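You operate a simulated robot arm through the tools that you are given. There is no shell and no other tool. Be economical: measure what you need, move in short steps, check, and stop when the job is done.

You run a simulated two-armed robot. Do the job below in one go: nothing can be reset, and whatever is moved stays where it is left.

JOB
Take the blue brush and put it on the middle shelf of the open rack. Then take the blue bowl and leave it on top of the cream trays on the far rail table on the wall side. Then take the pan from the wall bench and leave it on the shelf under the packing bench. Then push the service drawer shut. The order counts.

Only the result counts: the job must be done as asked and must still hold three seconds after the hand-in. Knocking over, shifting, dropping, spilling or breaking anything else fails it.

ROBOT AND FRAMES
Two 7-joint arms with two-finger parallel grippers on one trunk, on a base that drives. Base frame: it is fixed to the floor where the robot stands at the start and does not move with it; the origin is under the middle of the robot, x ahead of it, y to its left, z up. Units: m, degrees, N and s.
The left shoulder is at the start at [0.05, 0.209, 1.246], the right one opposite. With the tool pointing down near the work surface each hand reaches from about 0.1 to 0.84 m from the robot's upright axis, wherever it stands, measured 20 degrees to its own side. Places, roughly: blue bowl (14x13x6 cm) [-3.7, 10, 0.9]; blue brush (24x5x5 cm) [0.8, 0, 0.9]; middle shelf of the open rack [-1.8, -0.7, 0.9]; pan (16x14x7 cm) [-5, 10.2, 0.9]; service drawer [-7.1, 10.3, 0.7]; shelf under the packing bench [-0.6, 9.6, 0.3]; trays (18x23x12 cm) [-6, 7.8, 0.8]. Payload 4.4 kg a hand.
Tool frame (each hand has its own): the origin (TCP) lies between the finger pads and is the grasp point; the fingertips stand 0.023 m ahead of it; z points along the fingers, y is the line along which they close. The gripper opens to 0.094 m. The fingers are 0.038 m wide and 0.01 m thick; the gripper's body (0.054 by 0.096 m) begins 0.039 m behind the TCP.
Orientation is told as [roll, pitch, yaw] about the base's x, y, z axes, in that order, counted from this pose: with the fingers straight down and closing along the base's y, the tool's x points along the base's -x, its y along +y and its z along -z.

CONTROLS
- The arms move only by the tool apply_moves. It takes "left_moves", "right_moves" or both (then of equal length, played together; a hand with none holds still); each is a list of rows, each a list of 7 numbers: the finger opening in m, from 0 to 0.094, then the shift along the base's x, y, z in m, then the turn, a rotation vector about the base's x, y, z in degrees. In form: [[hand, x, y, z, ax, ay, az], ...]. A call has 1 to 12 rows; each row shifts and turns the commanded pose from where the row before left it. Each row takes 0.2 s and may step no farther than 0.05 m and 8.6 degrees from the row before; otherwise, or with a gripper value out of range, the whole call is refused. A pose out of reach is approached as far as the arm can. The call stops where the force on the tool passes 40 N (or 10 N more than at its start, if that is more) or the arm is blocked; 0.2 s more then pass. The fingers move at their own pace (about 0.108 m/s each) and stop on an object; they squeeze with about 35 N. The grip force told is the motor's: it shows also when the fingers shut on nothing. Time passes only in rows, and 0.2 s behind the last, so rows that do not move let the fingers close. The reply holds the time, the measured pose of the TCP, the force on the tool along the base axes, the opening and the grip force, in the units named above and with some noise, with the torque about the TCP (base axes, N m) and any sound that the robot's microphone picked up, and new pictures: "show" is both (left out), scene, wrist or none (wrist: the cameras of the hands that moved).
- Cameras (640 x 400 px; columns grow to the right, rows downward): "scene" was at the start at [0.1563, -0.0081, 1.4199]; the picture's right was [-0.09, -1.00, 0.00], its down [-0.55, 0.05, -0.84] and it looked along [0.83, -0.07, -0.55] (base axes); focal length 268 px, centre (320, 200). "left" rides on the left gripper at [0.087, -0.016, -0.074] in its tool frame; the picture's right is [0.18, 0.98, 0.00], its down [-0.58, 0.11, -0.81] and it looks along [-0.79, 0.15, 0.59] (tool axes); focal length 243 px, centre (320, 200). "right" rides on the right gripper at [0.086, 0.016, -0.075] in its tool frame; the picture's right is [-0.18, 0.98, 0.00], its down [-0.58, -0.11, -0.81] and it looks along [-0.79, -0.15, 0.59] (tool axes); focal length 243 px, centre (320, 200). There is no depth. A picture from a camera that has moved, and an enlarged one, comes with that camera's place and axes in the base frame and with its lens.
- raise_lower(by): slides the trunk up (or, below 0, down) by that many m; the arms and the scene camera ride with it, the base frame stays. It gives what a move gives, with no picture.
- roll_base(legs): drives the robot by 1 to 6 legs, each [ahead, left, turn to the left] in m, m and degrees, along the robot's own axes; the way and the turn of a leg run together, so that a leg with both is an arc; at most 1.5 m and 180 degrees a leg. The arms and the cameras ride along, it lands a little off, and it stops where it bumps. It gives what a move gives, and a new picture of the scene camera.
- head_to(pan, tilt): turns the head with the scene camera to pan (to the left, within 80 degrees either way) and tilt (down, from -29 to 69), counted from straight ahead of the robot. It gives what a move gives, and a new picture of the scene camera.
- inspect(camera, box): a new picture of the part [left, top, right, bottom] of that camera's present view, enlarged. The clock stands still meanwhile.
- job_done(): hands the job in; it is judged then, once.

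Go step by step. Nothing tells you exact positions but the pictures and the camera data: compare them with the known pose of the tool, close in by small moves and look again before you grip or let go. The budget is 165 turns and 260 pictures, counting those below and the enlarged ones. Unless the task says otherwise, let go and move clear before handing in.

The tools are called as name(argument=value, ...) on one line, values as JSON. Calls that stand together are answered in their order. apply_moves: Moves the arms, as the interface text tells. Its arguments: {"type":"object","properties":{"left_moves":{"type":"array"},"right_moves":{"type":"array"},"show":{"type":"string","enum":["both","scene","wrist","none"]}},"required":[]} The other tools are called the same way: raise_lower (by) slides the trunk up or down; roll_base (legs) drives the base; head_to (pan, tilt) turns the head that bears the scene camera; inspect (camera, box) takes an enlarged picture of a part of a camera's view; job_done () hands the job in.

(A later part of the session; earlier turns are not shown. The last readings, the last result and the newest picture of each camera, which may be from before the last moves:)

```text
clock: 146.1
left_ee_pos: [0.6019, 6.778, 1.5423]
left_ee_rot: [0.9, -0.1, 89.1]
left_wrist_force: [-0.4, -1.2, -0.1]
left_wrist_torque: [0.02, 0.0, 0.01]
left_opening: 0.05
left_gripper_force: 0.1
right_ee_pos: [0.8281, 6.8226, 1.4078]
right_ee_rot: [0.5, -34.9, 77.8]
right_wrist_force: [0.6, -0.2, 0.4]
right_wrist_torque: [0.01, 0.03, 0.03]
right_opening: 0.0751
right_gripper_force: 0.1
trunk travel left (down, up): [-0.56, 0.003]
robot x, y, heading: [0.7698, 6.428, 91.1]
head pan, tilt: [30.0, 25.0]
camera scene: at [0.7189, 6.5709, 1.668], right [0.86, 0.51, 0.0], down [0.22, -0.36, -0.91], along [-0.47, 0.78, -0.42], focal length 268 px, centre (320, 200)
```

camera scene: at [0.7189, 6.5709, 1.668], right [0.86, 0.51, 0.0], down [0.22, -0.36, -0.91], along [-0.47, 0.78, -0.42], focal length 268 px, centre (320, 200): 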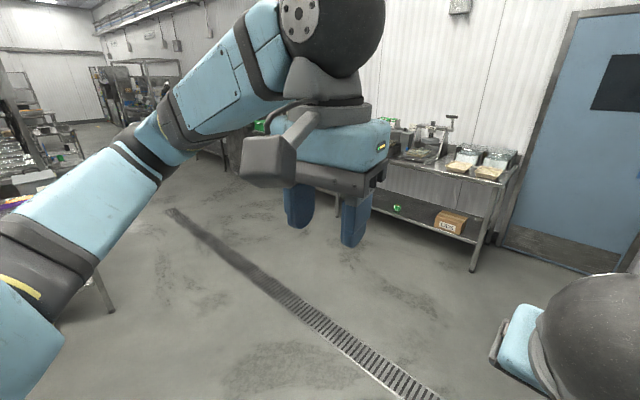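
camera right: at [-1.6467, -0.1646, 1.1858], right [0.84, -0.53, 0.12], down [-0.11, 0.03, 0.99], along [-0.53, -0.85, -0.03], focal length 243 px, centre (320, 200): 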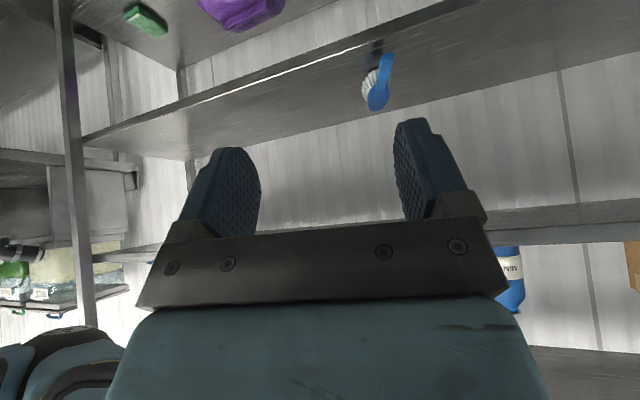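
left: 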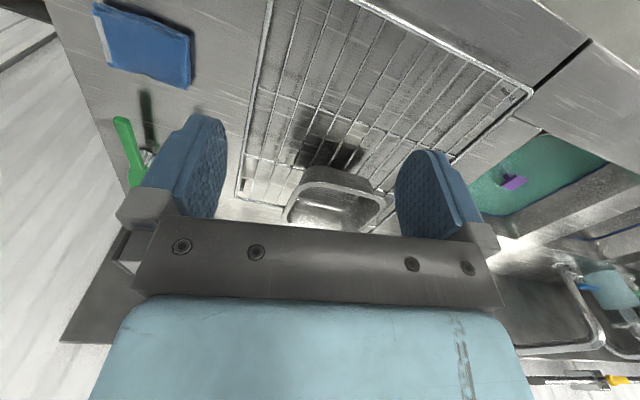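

I'm past it, and the packing bench with its low shelf is ahead. I'll go forward to y ≈ 7.8, then look left along the wall.

roll_base(legs=[[1.4, 0, 0]])

head_to(pan=80, tilt=20)

head_to(pan=45, tilt=20)

```text
clock: 153.1
left_ee_pos: [0.6066, 8.1936, 1.5415]
left_ee_rot: [0.8, -0.2, 87.6]
left_wrist_force: [-0.6, -0.8, 0.3]
left_wrist_torque: [-0.01, 0.02, -0.01]
left_opening: 0.0499
left_gripper_force: 0.0
right_ee_pos: [0.8338, 8.2318, 1.408]
right_ee_rot: [0.6, -34.9, 76.2]
right_wrist_force: [0.2, 0.5, -0.6]
right_wrist_torque: [-0.02, 0.0, 0.03]
right_opening: 0.0752
right_gripper_force: 0.1
trunk travel left (down, up): [-0.56, 0.003]
robot x, y, heading: [0.7615, 7.8397, 89.6]
head pan, tilt: [30.0, 25.0]
camera scene: at [0.7179, 7.984, 1.6681], right [0.87, 0.49, 0.0], down [0.21, -0.37, -0.91], along [-0.44, 0.79, -0.42], focal length 268 px, centre (320, 200)
```

scene: 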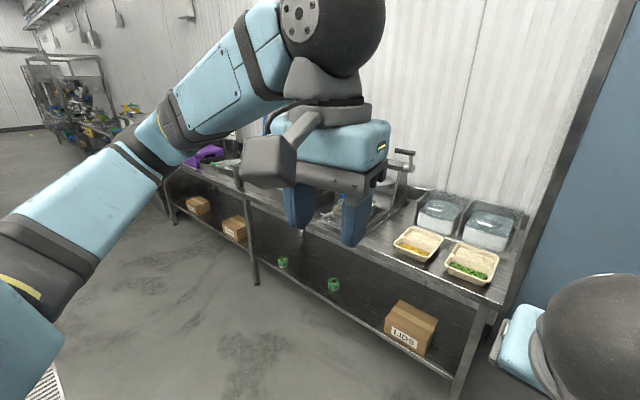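

```text
clock: 154.3
left_ee_pos: [0.6075, 8.1951, 1.5414]
left_ee_rot: [0.8, -0.1, 87.5]
left_wrist_force: [0.0, -0.4, 0.7]
left_wrist_torque: [0.01, 0.0, 0.03]
left_opening: 0.0501
left_gripper_force: 0.0
right_ee_pos: [0.8342, 8.2329, 1.4074]
right_ee_rot: [0.7, -34.9, 76.1]
right_wrist_force: [0.1, -1.1, -0.6]
right_wrist_torque: [0.01, 0.01, -0.01]
right_opening: 0.0753
right_gripper_force: 0.1
trunk travel left (down, up): [-0.56, 0.003]
robot x, y, heading: [0.7602, 7.8363, 89.3]
head pan, tilt: [80.0, 20.0]
camera scene: at [0.6716, 7.9215, 1.6761], right [0.18, 0.98, 0.0], down [0.34, -0.06, -0.94], along [-0.92, 0.17, -0.34], focal length 268 px, centre (320, 200)
```

scene: 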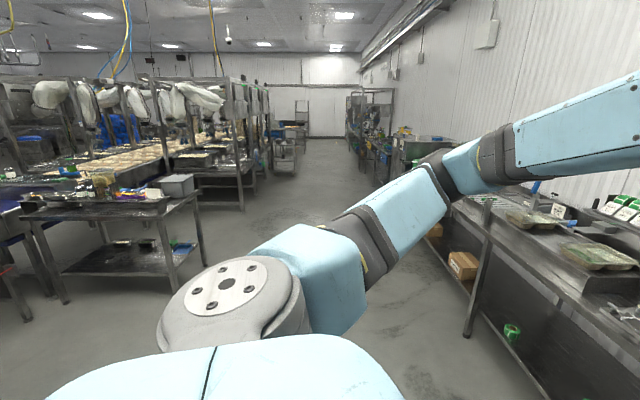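

```text
clock: 155.3
left_ee_pos: [0.608, 8.1956, 1.5423]
left_ee_rot: [0.9, -0.1, 87.6]
left_wrist_force: [0.4, 0.4, -0.4]
left_wrist_torque: [0.02, 0.01, 0.0]
left_opening: 0.0498
left_gripper_force: 0.0
right_ee_pos: [0.8342, 8.2326, 1.4086]
right_ee_rot: [0.5, -34.9, 76.2]
right_wrist_force: [0.8, -0.5, 0.8]
right_wrist_torque: [0.01, -0.02, 0.01]
right_opening: 0.075
right_gripper_force: 0.1
trunk travel left (down, up): [-0.56, 0.003]
robot x, y, heading: [0.7618, 7.8385, 89.9]
head pan, tilt: [45.0, 20.0]
camera scene: at [0.6979, 7.9708, 1.6761], right [0.71, 0.7, 0.0], down [0.24, -0.24, -0.94], along [-0.66, 0.67, -0.34], focal length 268 px, centre (320, 200)
```

scene: 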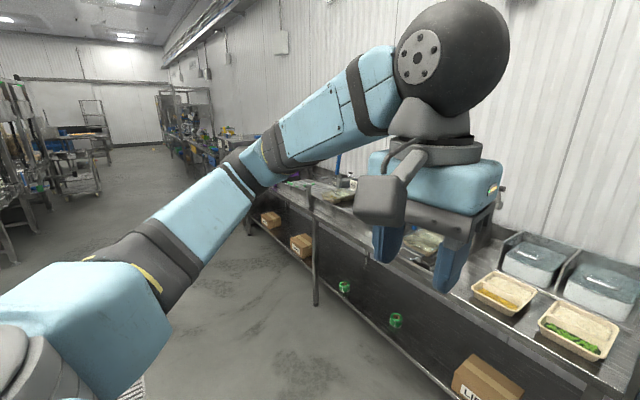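

The aisle along the wall is clear and heads about 171°. I'll square up to the wall benches and strafe left toward the bowl.

roll_base(legs=[[0, 0, -9], [0, 1.5, 0], [0, 1.5, 0]])

head_to(pan=50, tilt=25)

```text
clock: 182.2
left_ee_pos: [-2.2816, 8.7616, 1.5423]
left_ee_rot: [0.9, -0.1, 76.7]
left_wrist_force: [-0.4, 0.9, -0.9]
left_wrist_torque: [-0.01, -0.01, -0.04]
left_opening: 0.0502
left_gripper_force: 0.0
right_ee_pos: [-2.051, 8.7569, 1.4078]
right_ee_rot: [0.6, -34.9, 65.1]
right_wrist_force: [-0.8, -0.4, 0.4]
right_wrist_torque: [-0.01, 0.02, 0.03]
right_opening: 0.0752
right_gripper_force: 0.0
trunk travel left (down, up): [-0.56, 0.003]
robot x, y, heading: [-2.1956, 8.3849, 78.6]
head pan, tilt: [45.0, 20.0]
camera scene: at [-2.2347, 8.5264, 1.6761], right [0.83, 0.55, 0.0], down [0.19, -0.29, -0.94], along [-0.52, 0.78, -0.34], focal length 268 px, centre (320, 200)
```

scene: 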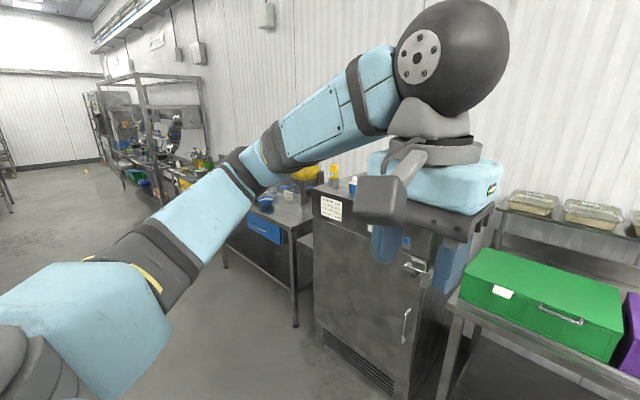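

```text
clock: 182.9
left_ee_pos: [-2.2814, 8.7628, 1.5417]
left_ee_rot: [0.9, -0.2, 76.5]
left_wrist_force: [0.3, 0.0, -0.2]
left_wrist_torque: [-0.01, -0.01, -0.01]
left_opening: 0.0499
left_gripper_force: 0.0
right_ee_pos: [-2.0513, 8.7574, 1.4071]
right_ee_rot: [0.5, -34.9, 65.2]
right_wrist_force: [0.0, -0.7, 1.0]
right_wrist_torque: [-0.02, -0.02, -0.02]
right_opening: 0.0753
right_gripper_force: 0.0
trunk travel left (down, up): [-0.56, 0.003]
robot x, y, heading: [-2.1986, 8.384, 78.5]
head pan, tilt: [50.0, 25.0]
camera scene: at [-2.2409, 8.5209, 1.668], right [0.78, 0.62, 0.0], down [0.26, -0.33, -0.91], along [-0.56, 0.71, -0.42], focal length 268 px, centre (320, 200)
```

scene: 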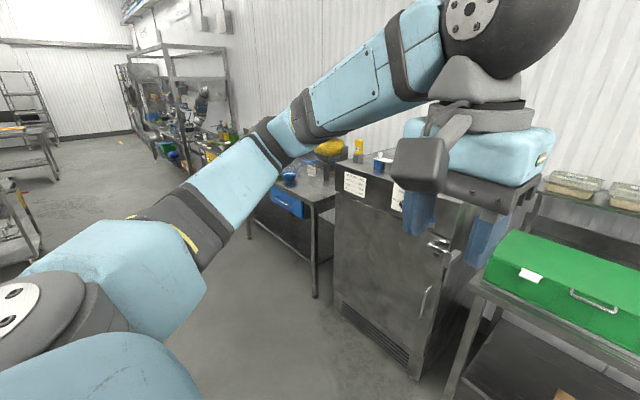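

The blue bowl appears to be on the bench just beyond the steel cabinet. I'll go on strafing, then look at it directly.

roll_base(legs=[[0, 1.4, 0]])

head_to(pan=10, tilt=35)

```text
clock: 195.3
left_ee_pos: [-3.6582, 9.0291, 1.5412]
left_ee_rot: [0.8, -0.1, 77.6]
left_wrist_force: [0.6, -0.5, -0.7]
left_wrist_torque: [-0.01, -0.02, -0.02]
left_opening: 0.0502
left_gripper_force: 0.1
right_ee_pos: [-3.4278, 9.027, 1.4073]
right_ee_rot: [0.6, -34.9, 66.1]
right_wrist_force: [-0.1, 0.1, 0.3]
right_wrist_torque: [0.03, -0.03, -0.01]
right_opening: 0.075
right_gripper_force: 0.0
trunk travel left (down, up): [-0.56, 0.003]
robot x, y, heading: [-3.5694, 8.6536, 79.4]
head pan, tilt: [50.0, 25.0]
camera scene: at [-3.613, 8.7883, 1.668], right [0.77, 0.63, 0.0], down [0.27, -0.33, -0.91], along [-0.58, 0.7, -0.42], focal length 268 px, centre (320, 200)
```

scene: 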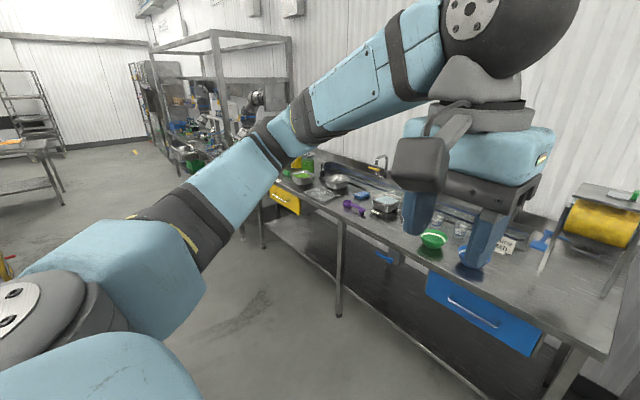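

```text
clock: 196.4
left_ee_pos: [-3.6585, 9.0298, 1.5412]
left_ee_rot: [0.9, -0.1, 77.5]
left_wrist_force: [0.3, 0.4, 0.4]
left_wrist_torque: [0.0, -0.01, -0.01]
left_opening: 0.05
left_gripper_force: 0.1
right_ee_pos: [-3.4285, 9.0281, 1.4072]
right_ee_rot: [0.6, -34.9, 66.1]
right_wrist_force: [0.9, 1.0, 0.6]
right_wrist_torque: [0.01, -0.03, -0.03]
right_opening: 0.0749
right_gripper_force: 0.0
trunk travel left (down, up): [-0.56, 0.003]
robot x, y, heading: [-3.5646, 8.6515, 79.5]
head pan, tilt: [10.0, 35.0]
camera scene: at [-3.5538, 8.8052, 1.6523], right [1.0, -0.01, 0.0], down [-0.01, -0.57, -0.82], along [0.01, 0.82, -0.57], focal length 268 px, centre (320, 200)
```

scene: 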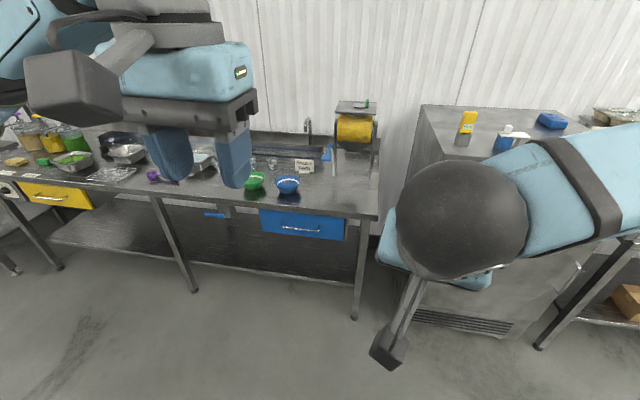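

The blue bowl is at about (-3.70, 9.99) on the bench, with a green bowl just left of it. I'll lower the trunk, set the right hand straight down, and zoom in on the bowl.

inspect(camera="scene", box=[220, 120, 380, 220])

apply_moves(right_moves=[[0.075, 0.0, 0.0, 0, -7.3, 3.2, 0], [0.075, 0, 0, 0, -7.3, 3.2, 0], [0.075, 0, 0, 0, -7.3, 3.2, 0], [0.075, 0, 0, 0, -7.3, 3.2, 0], [0.09, 0, 0, 0, -2.8, 1.2, 6.5], [0.09, 0, 0, 0, 0, 0, 7]], show="none")

raise_lower(by=-0.2)

```text
4.00 times, centred on (300, 170) of scene
camera zoom: at [-3.5538, 8.8052, 1.6523], right [1.0, -0.01, 0.0], down [-0.01, -0.57, -0.82], along [0.01, 0.82, -0.57], focal length 1073 px, centre (400, 320)
```

zoom: 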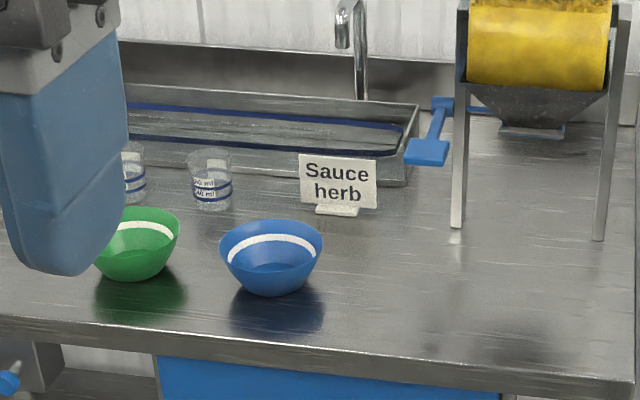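

```text
clock: 197.8
left_ee_pos: [-3.6584, 9.0306, 1.5419]
left_ee_rot: [1.0, -0.1, 77.4]
left_wrist_force: [-0.8, 0.3, 0.0]
left_wrist_torque: [-0.04, 0.01, 0.0]
left_opening: 0.0503
left_gripper_force: 0.1
right_ee_pos: [-3.428, 9.0274, 1.4086]
right_ee_rot: [0.7, 0.1, 79.7]
right_wrist_force: [0.3, -0.2, -0.8]
right_wrist_torque: [0.03, -0.01, 0.0]
right_opening: 0.0902
right_gripper_force: 0.1
trunk travel left (down, up): [-0.56, 0.003]
robot x, y, heading: [-3.5695, 8.6541, 79.5]
head pan, tilt: [10.0, 35.0]
```

```text
clock: 199.9
left_ee_pos: [-3.6576, 9.0301, 1.3425]
left_ee_rot: [0.9, -0.1, 77.5]
left_wrist_force: [-0.9, 0.9, -0.6]
left_wrist_torque: [-0.02, 0.02, 0.04]
left_opening: 0.05
left_gripper_force: 0.1
right_ee_pos: [-3.4288, 9.0292, 1.2097]
right_ee_rot: [0.7, 0.0, 79.6]
right_wrist_force: [0.3, 0.1, 0.5]
right_wrist_torque: [0.04, 0.01, -0.01]
right_opening: 0.0901
right_gripper_force: 0.0
trunk travel left (down, up): [-0.36, 0.203]
robot x, y, heading: [-3.5667, 8.6492, 79.6]
head pan, tilt: [10.0, 35.0]
```

The bowl is empty and its right side is free. I'll move left and then toward the bench.

roll_base(legs=[[0, 0.55, 0], [0.5, 0, 0]])

head_to(pan=-10, tilt=45)

```text
clock: 207.8
left_ee_pos: [-4.1039, 9.6209, 1.3414]
left_ee_rot: [0.9, -0.3, 77.2]
left_wrist_force: [-0.4, -0.3, -0.1]
left_wrist_torque: [0.0, 0.01, 0.05]
left_opening: 0.0503
left_gripper_force: 0.0
right_ee_pos: [-3.8737, 9.6186, 1.2079]
right_ee_rot: [0.8, -0.1, 79.5]
right_wrist_force: [0.7, 0.0, -0.2]
right_wrist_torque: [-0.02, -0.02, -0.01]
right_opening: 0.0899
right_gripper_force: 0.1
trunk travel left (down, up): [-0.36, 0.203]
robot x, y, heading: [-4.0163, 9.2411, 79.0]
head pan, tilt: [10.0, 35.0]
camera scene: at [-4.0023, 9.396, 1.4523], right [1.0, -0.02, 0.0], down [-0.01, -0.57, -0.82], along [0.01, 0.82, -0.57], focal length 268 px, centre (320, 200)
```

scene: 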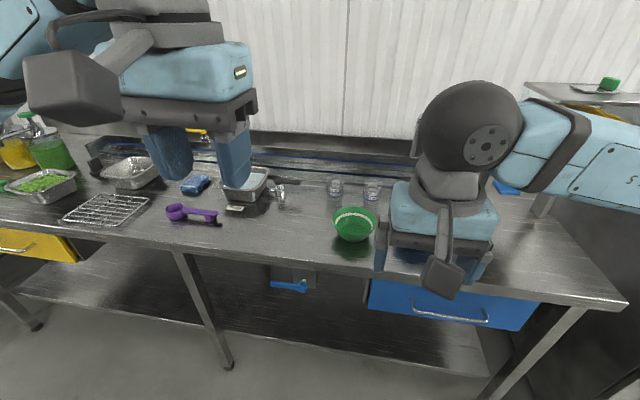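

```text
clock: 208.6
left_ee_pos: [-4.106, 9.6213, 1.3421]
left_ee_rot: [0.9, -0.1, 77.1]
left_wrist_force: [0.8, 0.6, 0.2]
left_wrist_torque: [-0.02, 0.03, -0.01]
left_opening: 0.0501
left_gripper_force: 0.1
right_ee_pos: [-3.8757, 9.6182, 1.209]
right_ee_rot: [0.7, 0.0, 79.3]
right_wrist_force: [0.0, 0.5, -0.4]
right_wrist_torque: [-0.02, 0.01, -0.01]
right_opening: 0.0902
right_gripper_force: 0.1
trunk travel left (down, up): [-0.36, 0.203]
robot x, y, heading: [-4.0158, 9.2438, 79.1]
head pan, tilt: [-10.0, 45.0]
camera scene: at [-3.9747, 9.3839, 1.4375], right [0.93, -0.36, 0.0], down [-0.25, -0.66, -0.71], along [0.25, 0.66, -0.71], focal length 268 px, centre (320, 200)
```

scene: 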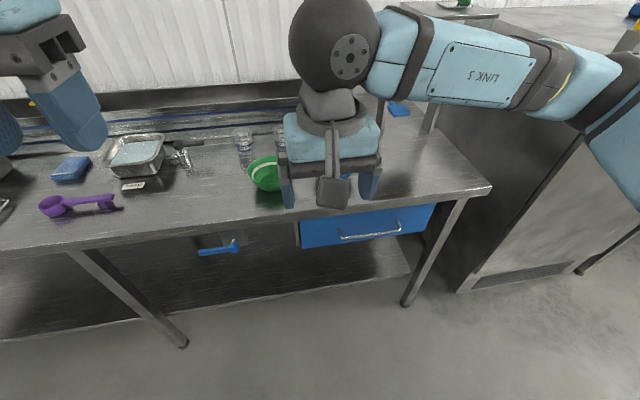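

My hand hides the bowl here. From both views it is centred at about (-3.708, 10.01), with its rim near z = 0.945. I'll drive a little closer and hover the hand above its right rim.

roll_base(legs=[[0.1, 0, 0]])

apply_moves(right_moves=[[0.09, 0.04, 0.03, 0, 0, 0, 0], [0.09, 0.04, 0.03, 0, 0, 0, 0], [0.09, 0.04, 0.03, 0, 0, 0, 0], [0.09, 0.03, 0.03, -0.02, 0, 0, 0], [0.09, 0.03, 0.03, -0.02, 0, 0, 0], [0.09, 0.02, 0.03, -0.02, 0, 0, 0], [0.09, 0.01, 0.03, -0.03, 0, 0, 0], [0.09, 0.0, 0.02, -0.03, 0, 0, 0], [0.09, 0.0, 0.02, -0.03, 0, 0, 0]])

```text
clock: 209.8
left_ee_pos: [-4.0863, 9.7176, 1.3418]
left_ee_rot: [0.9, -0.2, 77.3]
left_wrist_force: [0.0, -0.2, -0.3]
left_wrist_torque: [0.0, -0.03, -0.01]
left_opening: 0.0498
left_gripper_force: 0.1
right_ee_pos: [-3.8562, 9.7167, 1.2082]
right_ee_rot: [0.6, 0.0, 79.3]
right_wrist_force: [0.1, 0.1, 0.4]
right_wrist_torque: [-0.01, 0.0, 0.02]
right_opening: 0.09
right_gripper_force: 0.2
trunk travel left (down, up): [-0.36, 0.203]
robot x, y, heading: [-3.9985, 9.3367, 79.0]
head pan, tilt: [-10.0, 45.0]
camera scene: at [-3.9558, 9.4807, 1.4375], right [0.93, -0.36, 0.0], down [-0.25, -0.66, -0.71], along [0.25, 0.66, -0.71], focal length 268 px, centre (320, 200)
```

scene: 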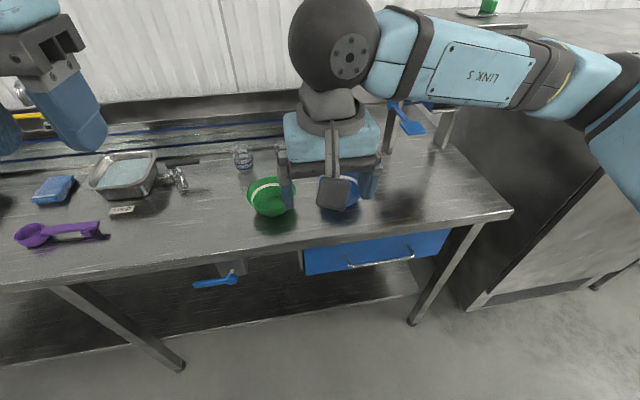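

```text
clock: 211.8
left_ee_pos: [-4.0855, 9.7197, 1.3417]
left_ee_rot: [0.9, -0.1, 77.2]
left_wrist_force: [-0.2, 1.0, 0.1]
left_wrist_torque: [-0.01, 0.03, -0.01]
left_opening: 0.05
left_gripper_force: 0.1
right_ee_pos: [-3.6466, 9.9664, 1.0565]
right_ee_rot: [0.6, 0.1, 79.4]
right_wrist_force: [0.8, 0.0, 0.0]
right_wrist_torque: [0.0, 0.01, 0.0]
right_opening: 0.09
right_gripper_force: 0.1
trunk travel left (down, up): [-0.36, 0.203]
robot x, y, heading: [-4.0003, 9.3382, 79.1]
head pan, tilt: [-10.0, 45.0]
camera scene: at [-3.9558, 9.4822, 1.4373], right [0.93, -0.36, 0.0], down [-0.25, -0.66, -0.71], along [0.25, 0.66, -0.71], focal length 268 px, centre (320, 200)
camera right: at [-3.676, 9.8846, 1.1324], right [-0.93, 0.36, 0.01], down [0.22, 0.55, 0.8], along [0.29, 0.75, -0.59], focal length 243 px, centre (320, 200)
```

scene: 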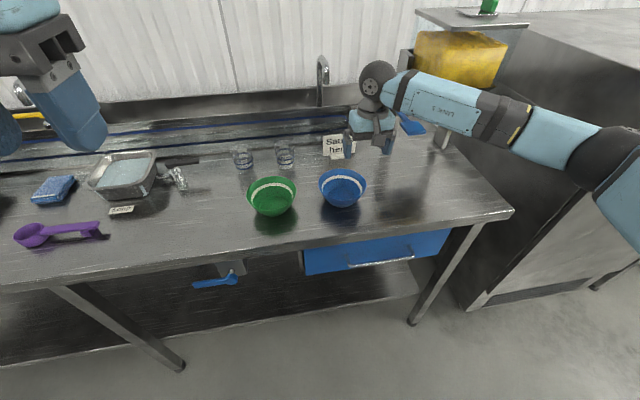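
right: 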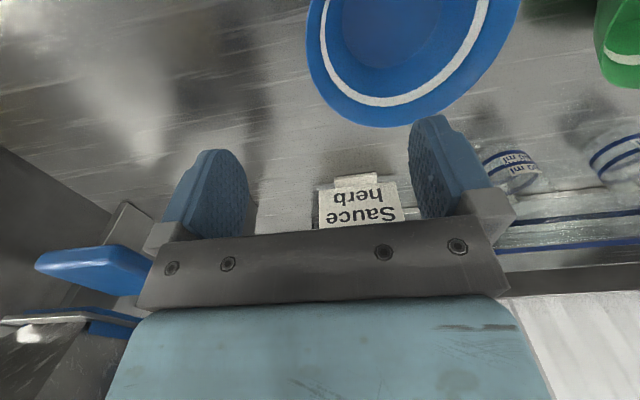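

The bowl is in clear view now, centred at about (-3.703, 9.985) with radius about 0.068. The hand is nearly over the right rim, so I'll lower it part way and check.

apply_moves(right_moves=[[0.08, 0.008, 0.006, -0.04, 0, 0, 0], [0.08, 0.0, 0.0, -0.03, 0, 0, 0]])

inspect(camera="scene", box=[280, 110, 440, 230])

```text
clock: 212.4
left_ee_pos: [-4.0855, 9.7183, 1.3416]
left_ee_rot: [0.9, -0.3, 77.2]
left_wrist_force: [0.0, 0.2, 0.0]
left_wrist_torque: [-0.02, 0.0, 0.04]
left_opening: 0.0501
left_gripper_force: 0.0
right_ee_pos: [-3.6384, 9.97, 0.9875]
right_ee_rot: [0.6, 0.0, 79.5]
right_wrist_force: [0.5, 0.6, 0.4]
right_wrist_torque: [0.0, -0.01, 0.01]
right_opening: 0.0799
right_gripper_force: 0.1
trunk travel left (down, up): [-0.36, 0.203]
robot x, y, heading: [-3.9951, 9.339, 78.9]
head pan, tilt: [-10.0, 45.0]
camera scene: at [-3.9558, 9.4811, 1.4375], right [0.93, -0.36, 0.0], down [-0.25, -0.66, -0.71], along [0.25, 0.66, -0.71], focal length 268 px, centre (320, 200)
camera right: at [-3.6693, 9.8884, 1.0633], right [-0.93, 0.36, 0.01], down [0.22, 0.55, 0.8], along [0.29, 0.75, -0.59], focal length 243 px, centre (320, 200)
```

scene: 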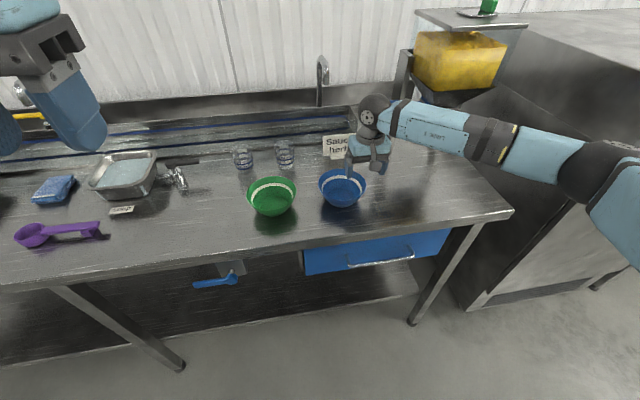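
right: 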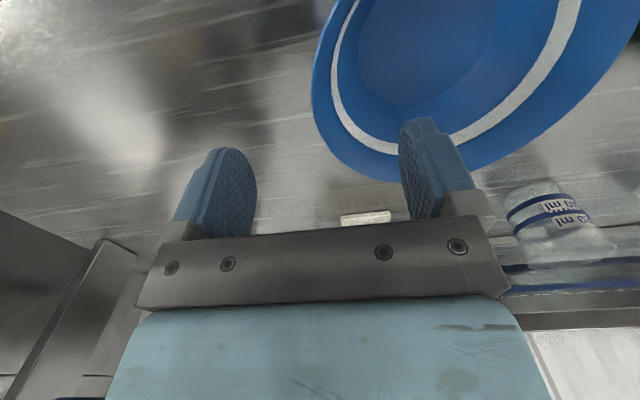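

```text
3.33 times, centred on (360, 170) of scene
camera zoom: at [-3.9558, 9.4811, 1.4375], right [0.93, -0.36, 0.0], down [-0.25, -0.66, -0.71], along [0.25, 0.66, -0.71], focal length 894 px, centre (187, 300)
```

zoom: 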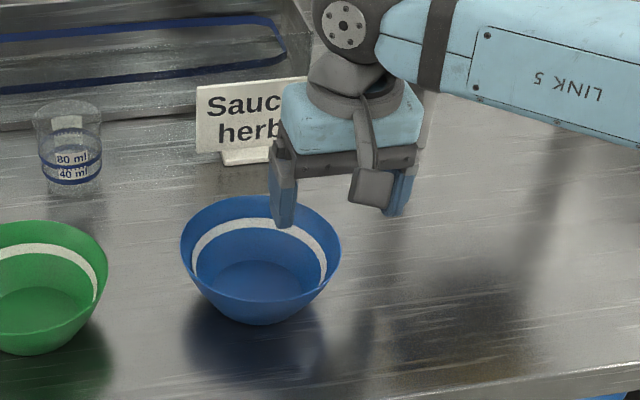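

The geometry agrees: the rim's right edge lies between the fingers. I'll lower to pinch depth and close.

apply_moves(right_moves=[[0.08, 0.0, 0.0, -0.025, 0, 0, 0], [0.08, 0.0, 0.0, -0.025, 0, 0, 0]])

```text
clock: 213.0
left_ee_pos: [-4.0864, 9.7179, 1.3429]
left_ee_rot: [0.9, -0.2, 77.3]
left_wrist_force: [0.2, 0.2, 0.8]
left_wrist_torque: [-0.02, 0.03, -0.01]
left_opening: 0.0501
left_gripper_force: 0.1
right_ee_pos: [-3.638, 9.9719, 0.9393]
right_ee_rot: [0.7, 0.1, 79.3]
right_wrist_force: [0.5, -0.2, 0.6]
right_wrist_torque: [0.03, 0.02, 0.01]
right_opening: 0.0801
right_gripper_force: 0.1
trunk travel left (down, up): [-0.36, 0.203]
robot x, y, heading: [-4.0, 9.3394, 78.9]
head pan, tilt: [-10.0, 45.0]
camera scene: at [-3.9557, 9.4811, 1.4375], right [0.93, -0.36, 0.0], down [-0.25, -0.66, -0.71], along [0.25, 0.66, -0.71], focal length 268 px, centre (320, 200)
camera right: at [-3.6687, 9.8887, 1.0127], right [-0.93, 0.36, 0.01], down [0.22, 0.55, 0.81], along [0.29, 0.75, -0.59], focal length 243 px, centre (320, 200)
```

scene: 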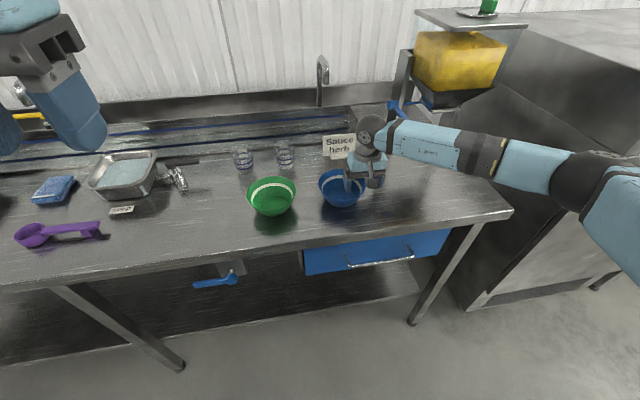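
right: 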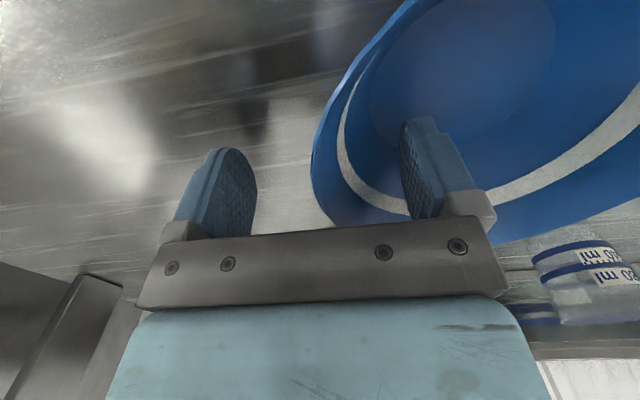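

The rim lies between the fingers, with one finger inside the bowl. I'll close.

apply_moves(right_moves=[[0.04, 0, 0, 0, 0, 0, 0], [0.02, 0, 0, 0, 0, 0, 0], [0.0, 0, 0, 0, 0, 0, 0], [0.0, 0, 0, 0, 0, 0, 0], [0.0, 0, 0, 0, 0, 0, 0]])

```text
clock: 214.2
left_ee_pos: [-4.0875, 9.7168, 1.3438]
left_ee_rot: [0.8, -0.3, 77.1]
left_wrist_force: [0.8, 0.4, -0.5]
left_wrist_torque: [0.04, 0.01, 0.01]
left_opening: 0.0498
left_gripper_force: 0.1
right_ee_pos: [-3.639, 9.9701, 0.9403]
right_ee_rot: [0.7, -0.4, 79.3]
right_wrist_force: [-0.6, 6.5, 26.2]
right_wrist_torque: [1.02, 2.0, -0.47]
right_opening: 0.0255
right_gripper_force: 34.9
trunk travel left (down, up): [-0.36, 0.203]
robot x, y, heading: [-3.9996, 9.3354, 79.3]
head pan, tilt: [-10.0, 45.0]
camera scene: at [-3.9574, 9.4787, 1.438], right [0.93, -0.36, 0.0], down [-0.25, -0.66, -0.71], along [0.25, 0.66, -0.71], focal length 268 px, centre (320, 200)
camera right: at [-3.6699, 9.8878, 1.0158], right [-0.93, 0.36, 0.01], down [0.22, 0.55, 0.81], along [0.29, 0.76, -0.59], focal length 243 px, centre (320, 200)
```

scene: 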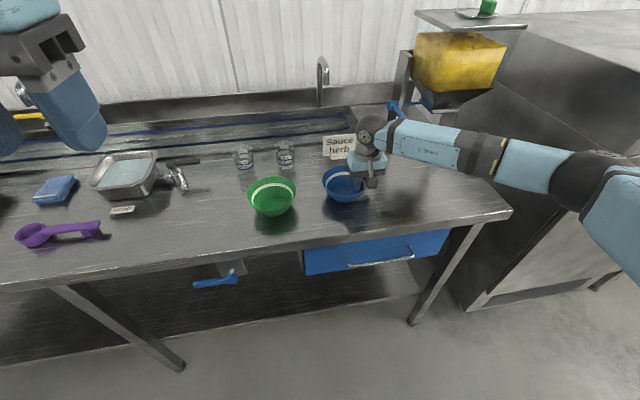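
right: 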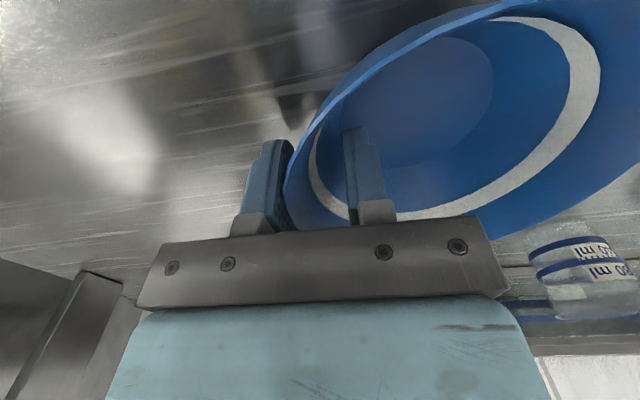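

The bowl is gripped and has tilted a little as the fingers met the sloped wall. I'll lift slowly and check that it stays.

apply_moves(right_moves=[[0.0, 0, 0, 0.01, 0, 0, 0], [0.0, 0, 0, 0.02, 0, 0, 0], [0.0, 0, 0, 0.03, 0, 0, 0], [0.0, 0, 0, 0.03, 0, 0, 0]])

inspect(camera="scene", box=[280, 90, 440, 210])

```text
clock: 215.2
left_ee_pos: [-4.0874, 9.7175, 1.3431]
left_ee_rot: [0.8, -0.1, 77.3]
left_wrist_force: [1.5, -0.6, -0.7]
left_wrist_torque: [0.01, -0.02, 0.02]
left_opening: 0.05
left_gripper_force: 0.0
right_ee_pos: [-3.6377, 9.9698, 1.0297]
right_ee_rot: [0.6, 0.0, 79.4]
right_wrist_force: [0.4, -0.2, -1.2]
right_wrist_torque: [0.01, -0.02, -0.02]
right_opening: 0.0077
right_gripper_force: 34.3
trunk travel left (down, up): [-0.36, 0.203]
robot x, y, heading: [-4.0005, 9.3381, 78.9]
head pan, tilt: [-10.0, 45.0]
camera scene: at [-3.9567, 9.48, 1.4375], right [0.93, -0.36, 0.0], down [-0.25, -0.66, -0.71], along [0.25, 0.66, -0.71], focal length 268 px, centre (320, 200)
camera right: at [-3.6695, 9.8871, 1.1045], right [-0.93, 0.36, 0.01], down [0.22, 0.55, 0.8], along [0.29, 0.75, -0.59], focal length 243 px, centre (320, 200)
```

scene: 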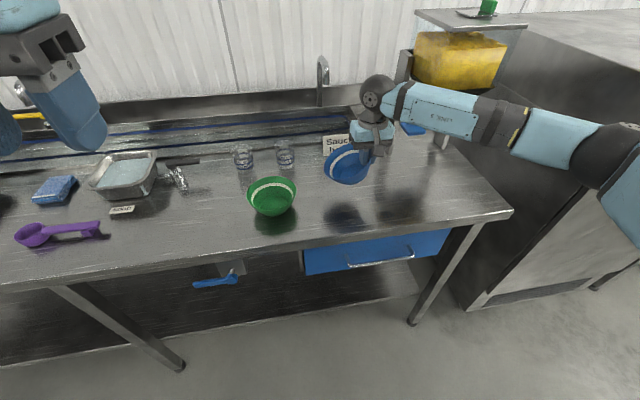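
right: 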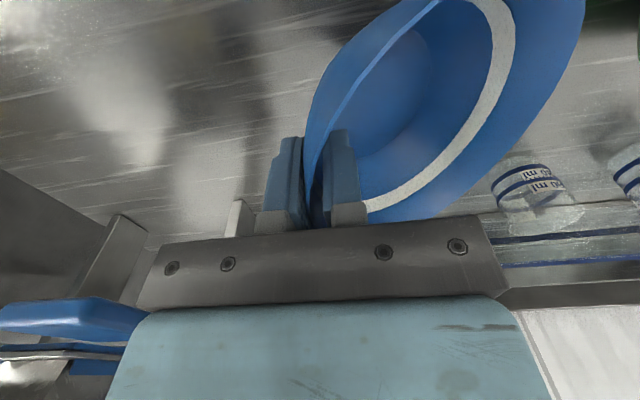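

```text
3.33 times, centred on (360, 150) of scene
camera zoom: at [-3.9567, 9.48, 1.4375], right [0.93, -0.36, 0.0], down [-0.25, -0.66, -0.71], along [0.25, 0.66, -0.71], focal length 894 px, centre (187, 367)
```

zoom: 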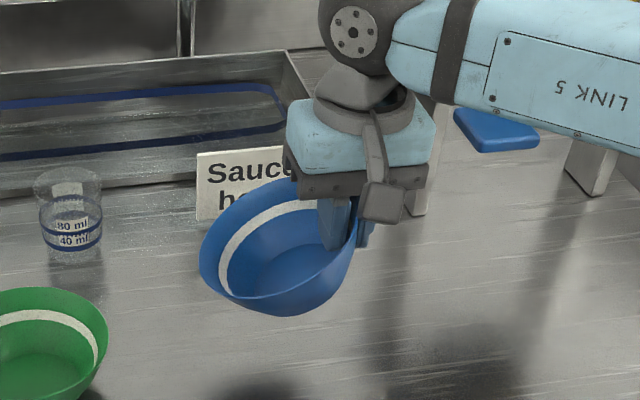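

It is held by its wall and tilted left side down. I'll lift further and bring it in, then back away from the bench.

apply_moves(right_moves=[[0.0, 0, 0, 0.04, 0, 0, 0], [0.0, 0, 0, 0.04, 0, 0, 0], [0.0, 0, 0, 0.03, 0, 0, 0], [0.0, -0.02, -0.035, 0.01, 0, 0, 0], [0.0, -0.02, -0.035, 0.01, 0, 0, 0], [0.0, -0.02, -0.035, 0.01, 0, 0, 0], [0.0, -0.02, -0.035, 0.0, 0, 0, 0], [0.0, -0.02, -0.035, 0.0, 0, 0, 0], [0.0, -0.02, -0.035, 0.0, 0, 0, 0]], show="none")

roll_base(legs=[[-0.7, 0, 0]])

head_to(pan=75, tilt=20)

```text
clock: 217.2
left_ee_pos: [-4.0871, 9.7173, 1.3421]
left_ee_rot: [1.0, -0.2, 77.2]
left_wrist_force: [-0.2, -0.2, 0.1]
left_wrist_torque: [-0.03, 0.0, 0.02]
left_opening: 0.0501
left_gripper_force: 0.0
right_ee_pos: [-3.7595, 9.7618, 1.1685]
right_ee_rot: [0.7, 0.1, 79.3]
right_wrist_force: [-0.3, -0.3, -0.7]
right_wrist_torque: [-0.03, -0.04, 0.0]
right_opening: 0.0077
right_gripper_force: 34.9
trunk travel left (down, up): [-0.36, 0.203]
robot x, y, heading: [-3.995, 9.3417, 78.7]
head pan, tilt: [-10.0, 45.0]
```

```text
clock: 221.1
left_ee_pos: [-4.2198, 9.0249, 1.3432]
left_ee_rot: [0.8, -0.1, 78.1]
left_wrist_force: [0.4, 0.5, -0.1]
left_wrist_torque: [0.0, -0.03, -0.01]
left_opening: 0.0501
left_gripper_force: 0.2
right_ee_pos: [-3.8929, 9.0731, 1.1683]
right_ee_rot: [0.7, -0.1, 80.2]
right_wrist_force: [-0.3, -0.2, 0.1]
right_wrist_torque: [0.0, -0.03, 0.03]
right_opening: 0.0077
right_gripper_force: 34.6
trunk travel left (down, up): [-0.36, 0.203]
robot x, y, heading: [-4.1278, 8.6455, 80.0]
head pan, tilt: [-10.0, 45.0]
camera scene: at [-4.0865, 8.7894, 1.4374], right [0.94, -0.34, 0.0], down [-0.24, -0.66, -0.71], along [0.24, 0.66, -0.71], focal length 268 px, centre (320, 200)
```

scene: 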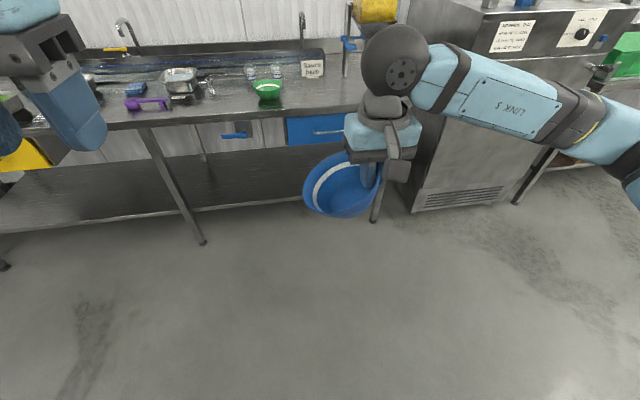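

```text
clock: 222.6
left_ee_pos: [-4.2202, 9.0242, 1.3419]
left_ee_rot: [1.0, -0.1, 78.0]
left_wrist_force: [0.0, -0.8, 0.0]
left_wrist_torque: [0.02, 0.0, 0.02]
left_opening: 0.0498
left_gripper_force: 0.1
right_ee_pos: [-3.8931, 9.0727, 1.1661]
right_ee_rot: [0.7, 0.1, 80.2]
right_wrist_force: [-0.5, -0.1, 0.1]
right_wrist_torque: [0.0, 0.0, -0.03]
right_opening: 0.0076
right_gripper_force: 35.1
trunk travel left (down, up): [-0.36, 0.203]
robot x, y, heading: [-4.1262, 8.6499, 79.9]
head pan, tilt: [75.0, 20.0]
camera scene: at [-4.1988, 8.7525, 1.4761], right [0.42, 0.91, 0.0], down [0.31, -0.15, -0.94], along [-0.85, 0.4, -0.34], focal length 268 px, centre (320, 200)
```

scene: 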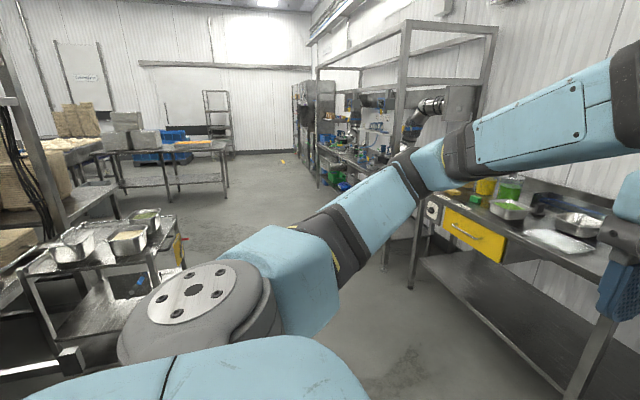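

I can see the island on the left with trays and carts. I'll turn left to face down the aisle and find the cream trays.

roll_base(legs=[[0, 0, 90]])

head_to(pan=30, tilt=20)

```text
clock: 226.8
left_ee_pos: [-4.5042, 8.5573, 1.3429]
left_ee_rot: [0.9, -0.2, 167.4]
left_wrist_force: [0.0, 0.0, -1.1]
left_wrist_torque: [0.01, -0.02, 0.0]
left_opening: 0.0501
left_gripper_force: 0.0
right_ee_pos: [-4.5509, 8.8853, 1.1674]
right_ee_rot: [0.7, 0.0, 169.7]
right_wrist_force: [-0.3, 0.2, -0.4]
right_wrist_torque: [0.01, -0.01, 0.02]
right_opening: 0.0079
right_gripper_force: 34.5
trunk travel left (down, up): [-0.36, 0.203]
robot x, y, heading: [-4.1264, 8.65, 169.5]
head pan, tilt: [75.0, 20.0]
camera scene: at [-4.233, 8.5753, 1.4761], right [-0.9, 0.43, 0.0], down [0.15, 0.31, -0.94], along [-0.41, -0.85, -0.34], focal length 268 px, centre (320, 200)
```

scene: 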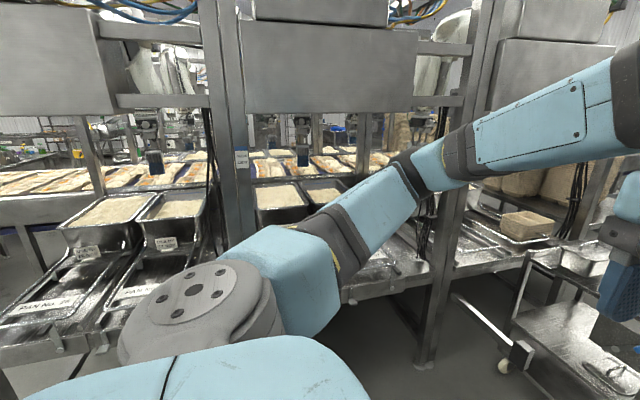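

```text
clock: 228.0
left_ee_pos: [-4.5056, 8.5577, 1.3424]
left_ee_rot: [0.9, -0.3, 167.3]
left_wrist_force: [0.9, 0.9, -0.3]
left_wrist_torque: [-0.02, 0.0, -0.02]
left_opening: 0.0499
left_gripper_force: 0.1
right_ee_pos: [-4.5511, 8.8829, 1.1665]
right_ee_rot: [0.8, -0.1, 169.6]
right_wrist_force: [-0.3, 0.6, -0.6]
right_wrist_torque: [0.01, 0.0, 0.02]
right_opening: 0.0077
right_gripper_force: 34.6
trunk travel left (down, up): [-0.36, 0.203]
robot x, y, heading: [-4.1272, 8.6469, 169.2]
head pan, tilt: [30.0, 20.0]
camera scene: at [-4.2805, 8.6283, 1.4761], right [-0.33, 0.94, 0.0], down [0.32, 0.11, -0.94], along [-0.89, -0.31, -0.34], focal length 268 px, centre (320, 200)
```

scene: 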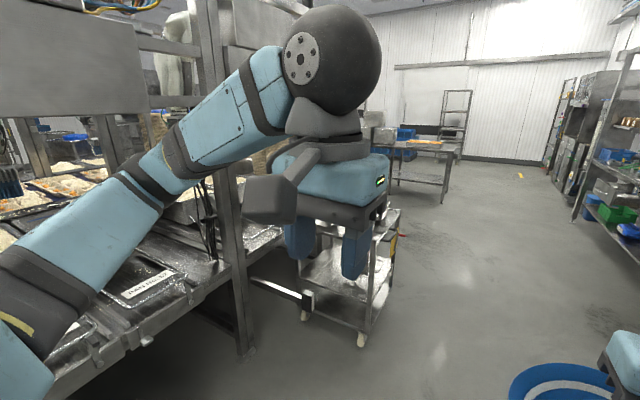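

The cream tray stack is on the rail table at about (-5.85, 7.85), and a wheeled cart stands just in front and to its right. I'll go closer for a better look.

roll_base(legs=[[0.6, 0, 0]])

head_to(pan=58, tilt=35)

```text
clock: 231.3
left_ee_pos: [-5.0815, 8.6647, 1.3417]
left_ee_rot: [1.0, -0.2, 167.5]
left_wrist_force: [0.1, 0.0, -1.1]
left_wrist_torque: [-0.02, 0.02, -0.01]
left_opening: 0.05
left_gripper_force: 0.1
right_ee_pos: [-5.1281, 8.9933, 1.1664]
right_ee_rot: [0.7, 0.1, 169.7]
right_wrist_force: [-0.5, -0.5, -0.5]
right_wrist_torque: [0.02, -0.06, 0.01]
right_opening: 0.0081
right_gripper_force: 34.7
trunk travel left (down, up): [-0.36, 0.203]
robot x, y, heading: [-4.7026, 8.7563, 169.2]
head pan, tilt: [30.0, 20.0]
camera scene: at [-4.8568, 8.7368, 1.4761], right [-0.33, 0.94, 0.0], down [0.32, 0.11, -0.94], along [-0.89, -0.31, -0.34], focal length 268 px, centre (320, 200)
```

scene: 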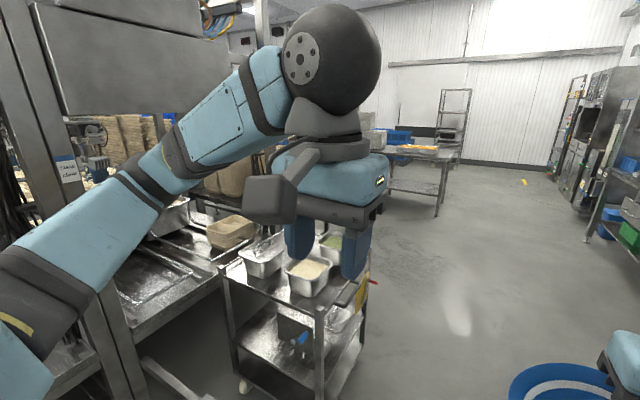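

```text
clock: 232.2
left_ee_pos: [-5.082, 8.6649, 1.3424]
left_ee_rot: [0.8, -0.2, 167.4]
left_wrist_force: [0.7, 0.4, 0.2]
left_wrist_torque: [0.0, -0.02, -0.02]
left_opening: 0.0501
left_gripper_force: 0.1
right_ee_pos: [-5.1283, 8.9936, 1.167]
right_ee_rot: [0.7, 0.0, 169.8]
right_wrist_force: [-0.7, 0.8, -0.5]
right_wrist_torque: [0.0, 0.01, 0.02]
right_opening: 0.0078
right_gripper_force: 35.1
trunk travel left (down, up): [-0.36, 0.203]
robot x, y, heading: [-4.7016, 8.7535, 169.3]
head pan, tilt: [58.0, 35.0]
camera scene: at [-4.8286, 8.703, 1.4523], right [-0.74, 0.68, 0.0], down [0.39, 0.42, -0.82], along [-0.56, -0.6, -0.57], focal length 268 px, centre (320, 200)
```

scene: 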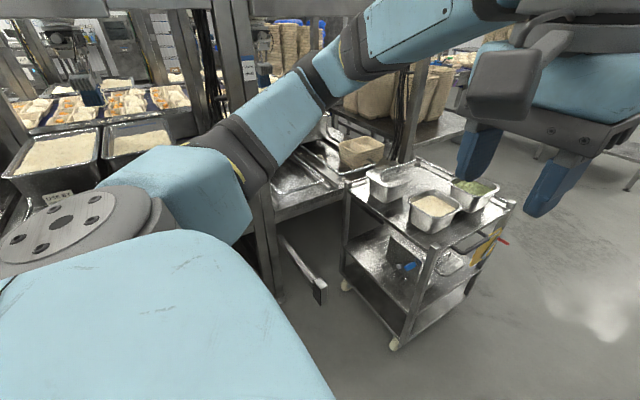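

The stack sits at about (-5.87, 7.89). The cart occupies x -5.6 to -6.05, y 8.0 to 8.6. I'll pass the cart and look at approaching from its far side.

roll_base(legs=[[0, -0.2, 0], [1.4, 0, 0], [0.5, 0, 0]])

head_to(pan=79, tilt=35)

```text
clock: 243.7
left_ee_pos: [-6.9067, 9.1861, 1.3423]
left_ee_rot: [0.9, -0.2, 168.0]
left_wrist_force: [-0.7, -0.4, -0.1]
left_wrist_torque: [0.01, 0.01, -0.01]
left_opening: 0.05
left_gripper_force: 0.0
right_ee_pos: [-6.9561, 9.5143, 1.1667]
right_ee_rot: [0.7, 0.0, 170.3]
right_wrist_force: [0.3, -0.2, -0.1]
right_wrist_torque: [0.0, 0.01, 0.0]
right_opening: 0.0078
right_gripper_force: 35.4
trunk travel left (down, up): [-0.36, 0.203]
robot x, y, heading: [-6.5275, 9.2813, 170.1]
head pan, tilt: [58.0, 35.0]
camera scene: at [-6.6538, 9.227, 1.4523], right [-0.74, 0.67, 0.0], down [0.38, 0.43, -0.82], along [-0.55, -0.61, -0.57], focal length 268 px, centre (320, 200)
```

scene: 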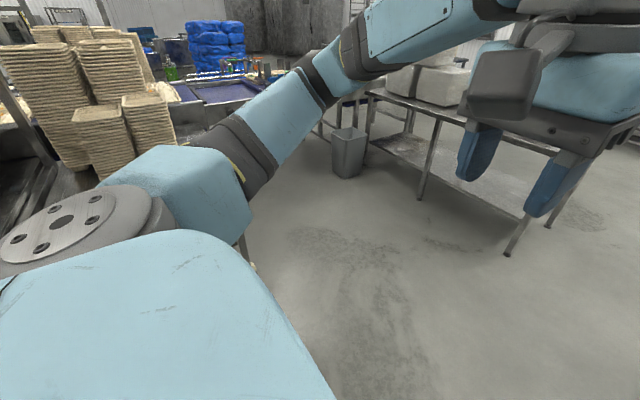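

```text
clock: 244.5
left_ee_pos: [-6.9069, 9.186, 1.3406]
left_ee_rot: [1.0, -0.3, 168.0]
left_wrist_force: [0.3, -0.6, 0.2]
left_wrist_torque: [-0.02, 0.01, 0.02]
left_opening: 0.05
left_gripper_force: 0.1
right_ee_pos: [-6.9557, 9.5149, 1.1669]
right_ee_rot: [0.7, 0.1, 170.3]
right_wrist_force: [-0.3, 0.5, -0.5]
right_wrist_torque: [0.03, -0.01, -0.01]
right_opening: 0.0075
right_gripper_force: 35.2
trunk travel left (down, up): [-0.36, 0.203]
robot x, y, heading: [-6.5305, 9.2812, 170.2]
head pan, tilt: [79.0, 35.0]
camera scene: at [-6.6263, 9.2102, 1.4522], right [-0.93, 0.36, 0.0], down [0.21, 0.54, -0.82], along [-0.29, -0.76, -0.57], focal length 268 px, centre (320, 200)
```

scene: 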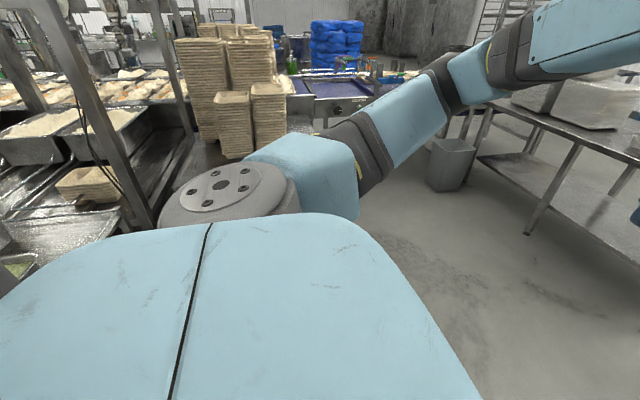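

I see a low cream tray stack near (-6.03, 7.95) and much taller stacks beyond it. I'll zoom on the low one to confirm it's a stack of trays.

inspect(camera="scene", box=[0, 100, 200, 240])

inspect(camera="scene", box=[120, 0, 360, 200])

```text
2.86 times, centred on (100, 170) of scene
camera zoom: at [-6.6263, 9.2102, 1.4522], right [-0.93, 0.36, 0.0], down [0.21, 0.54, -0.82], along [-0.29, -0.76, -0.57], focal length 766 px, centre (949, 286)
```

zoom: 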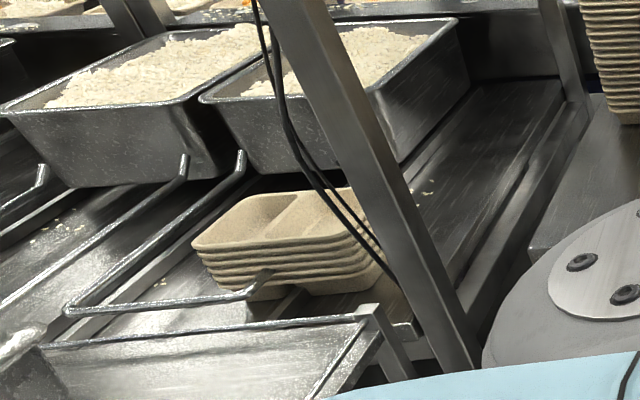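

```text
2.00 times, centred on (240, 100) of scene
camera zoom: at [-6.6263, 9.2102, 1.4522], right [-0.93, 0.36, 0.0], down [0.21, 0.54, -0.82], along [-0.29, -0.76, -0.57], focal length 536 px, centre (480, 400)
```

zoom: 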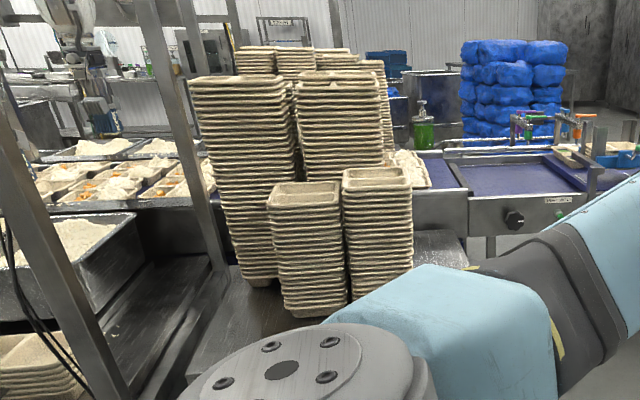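

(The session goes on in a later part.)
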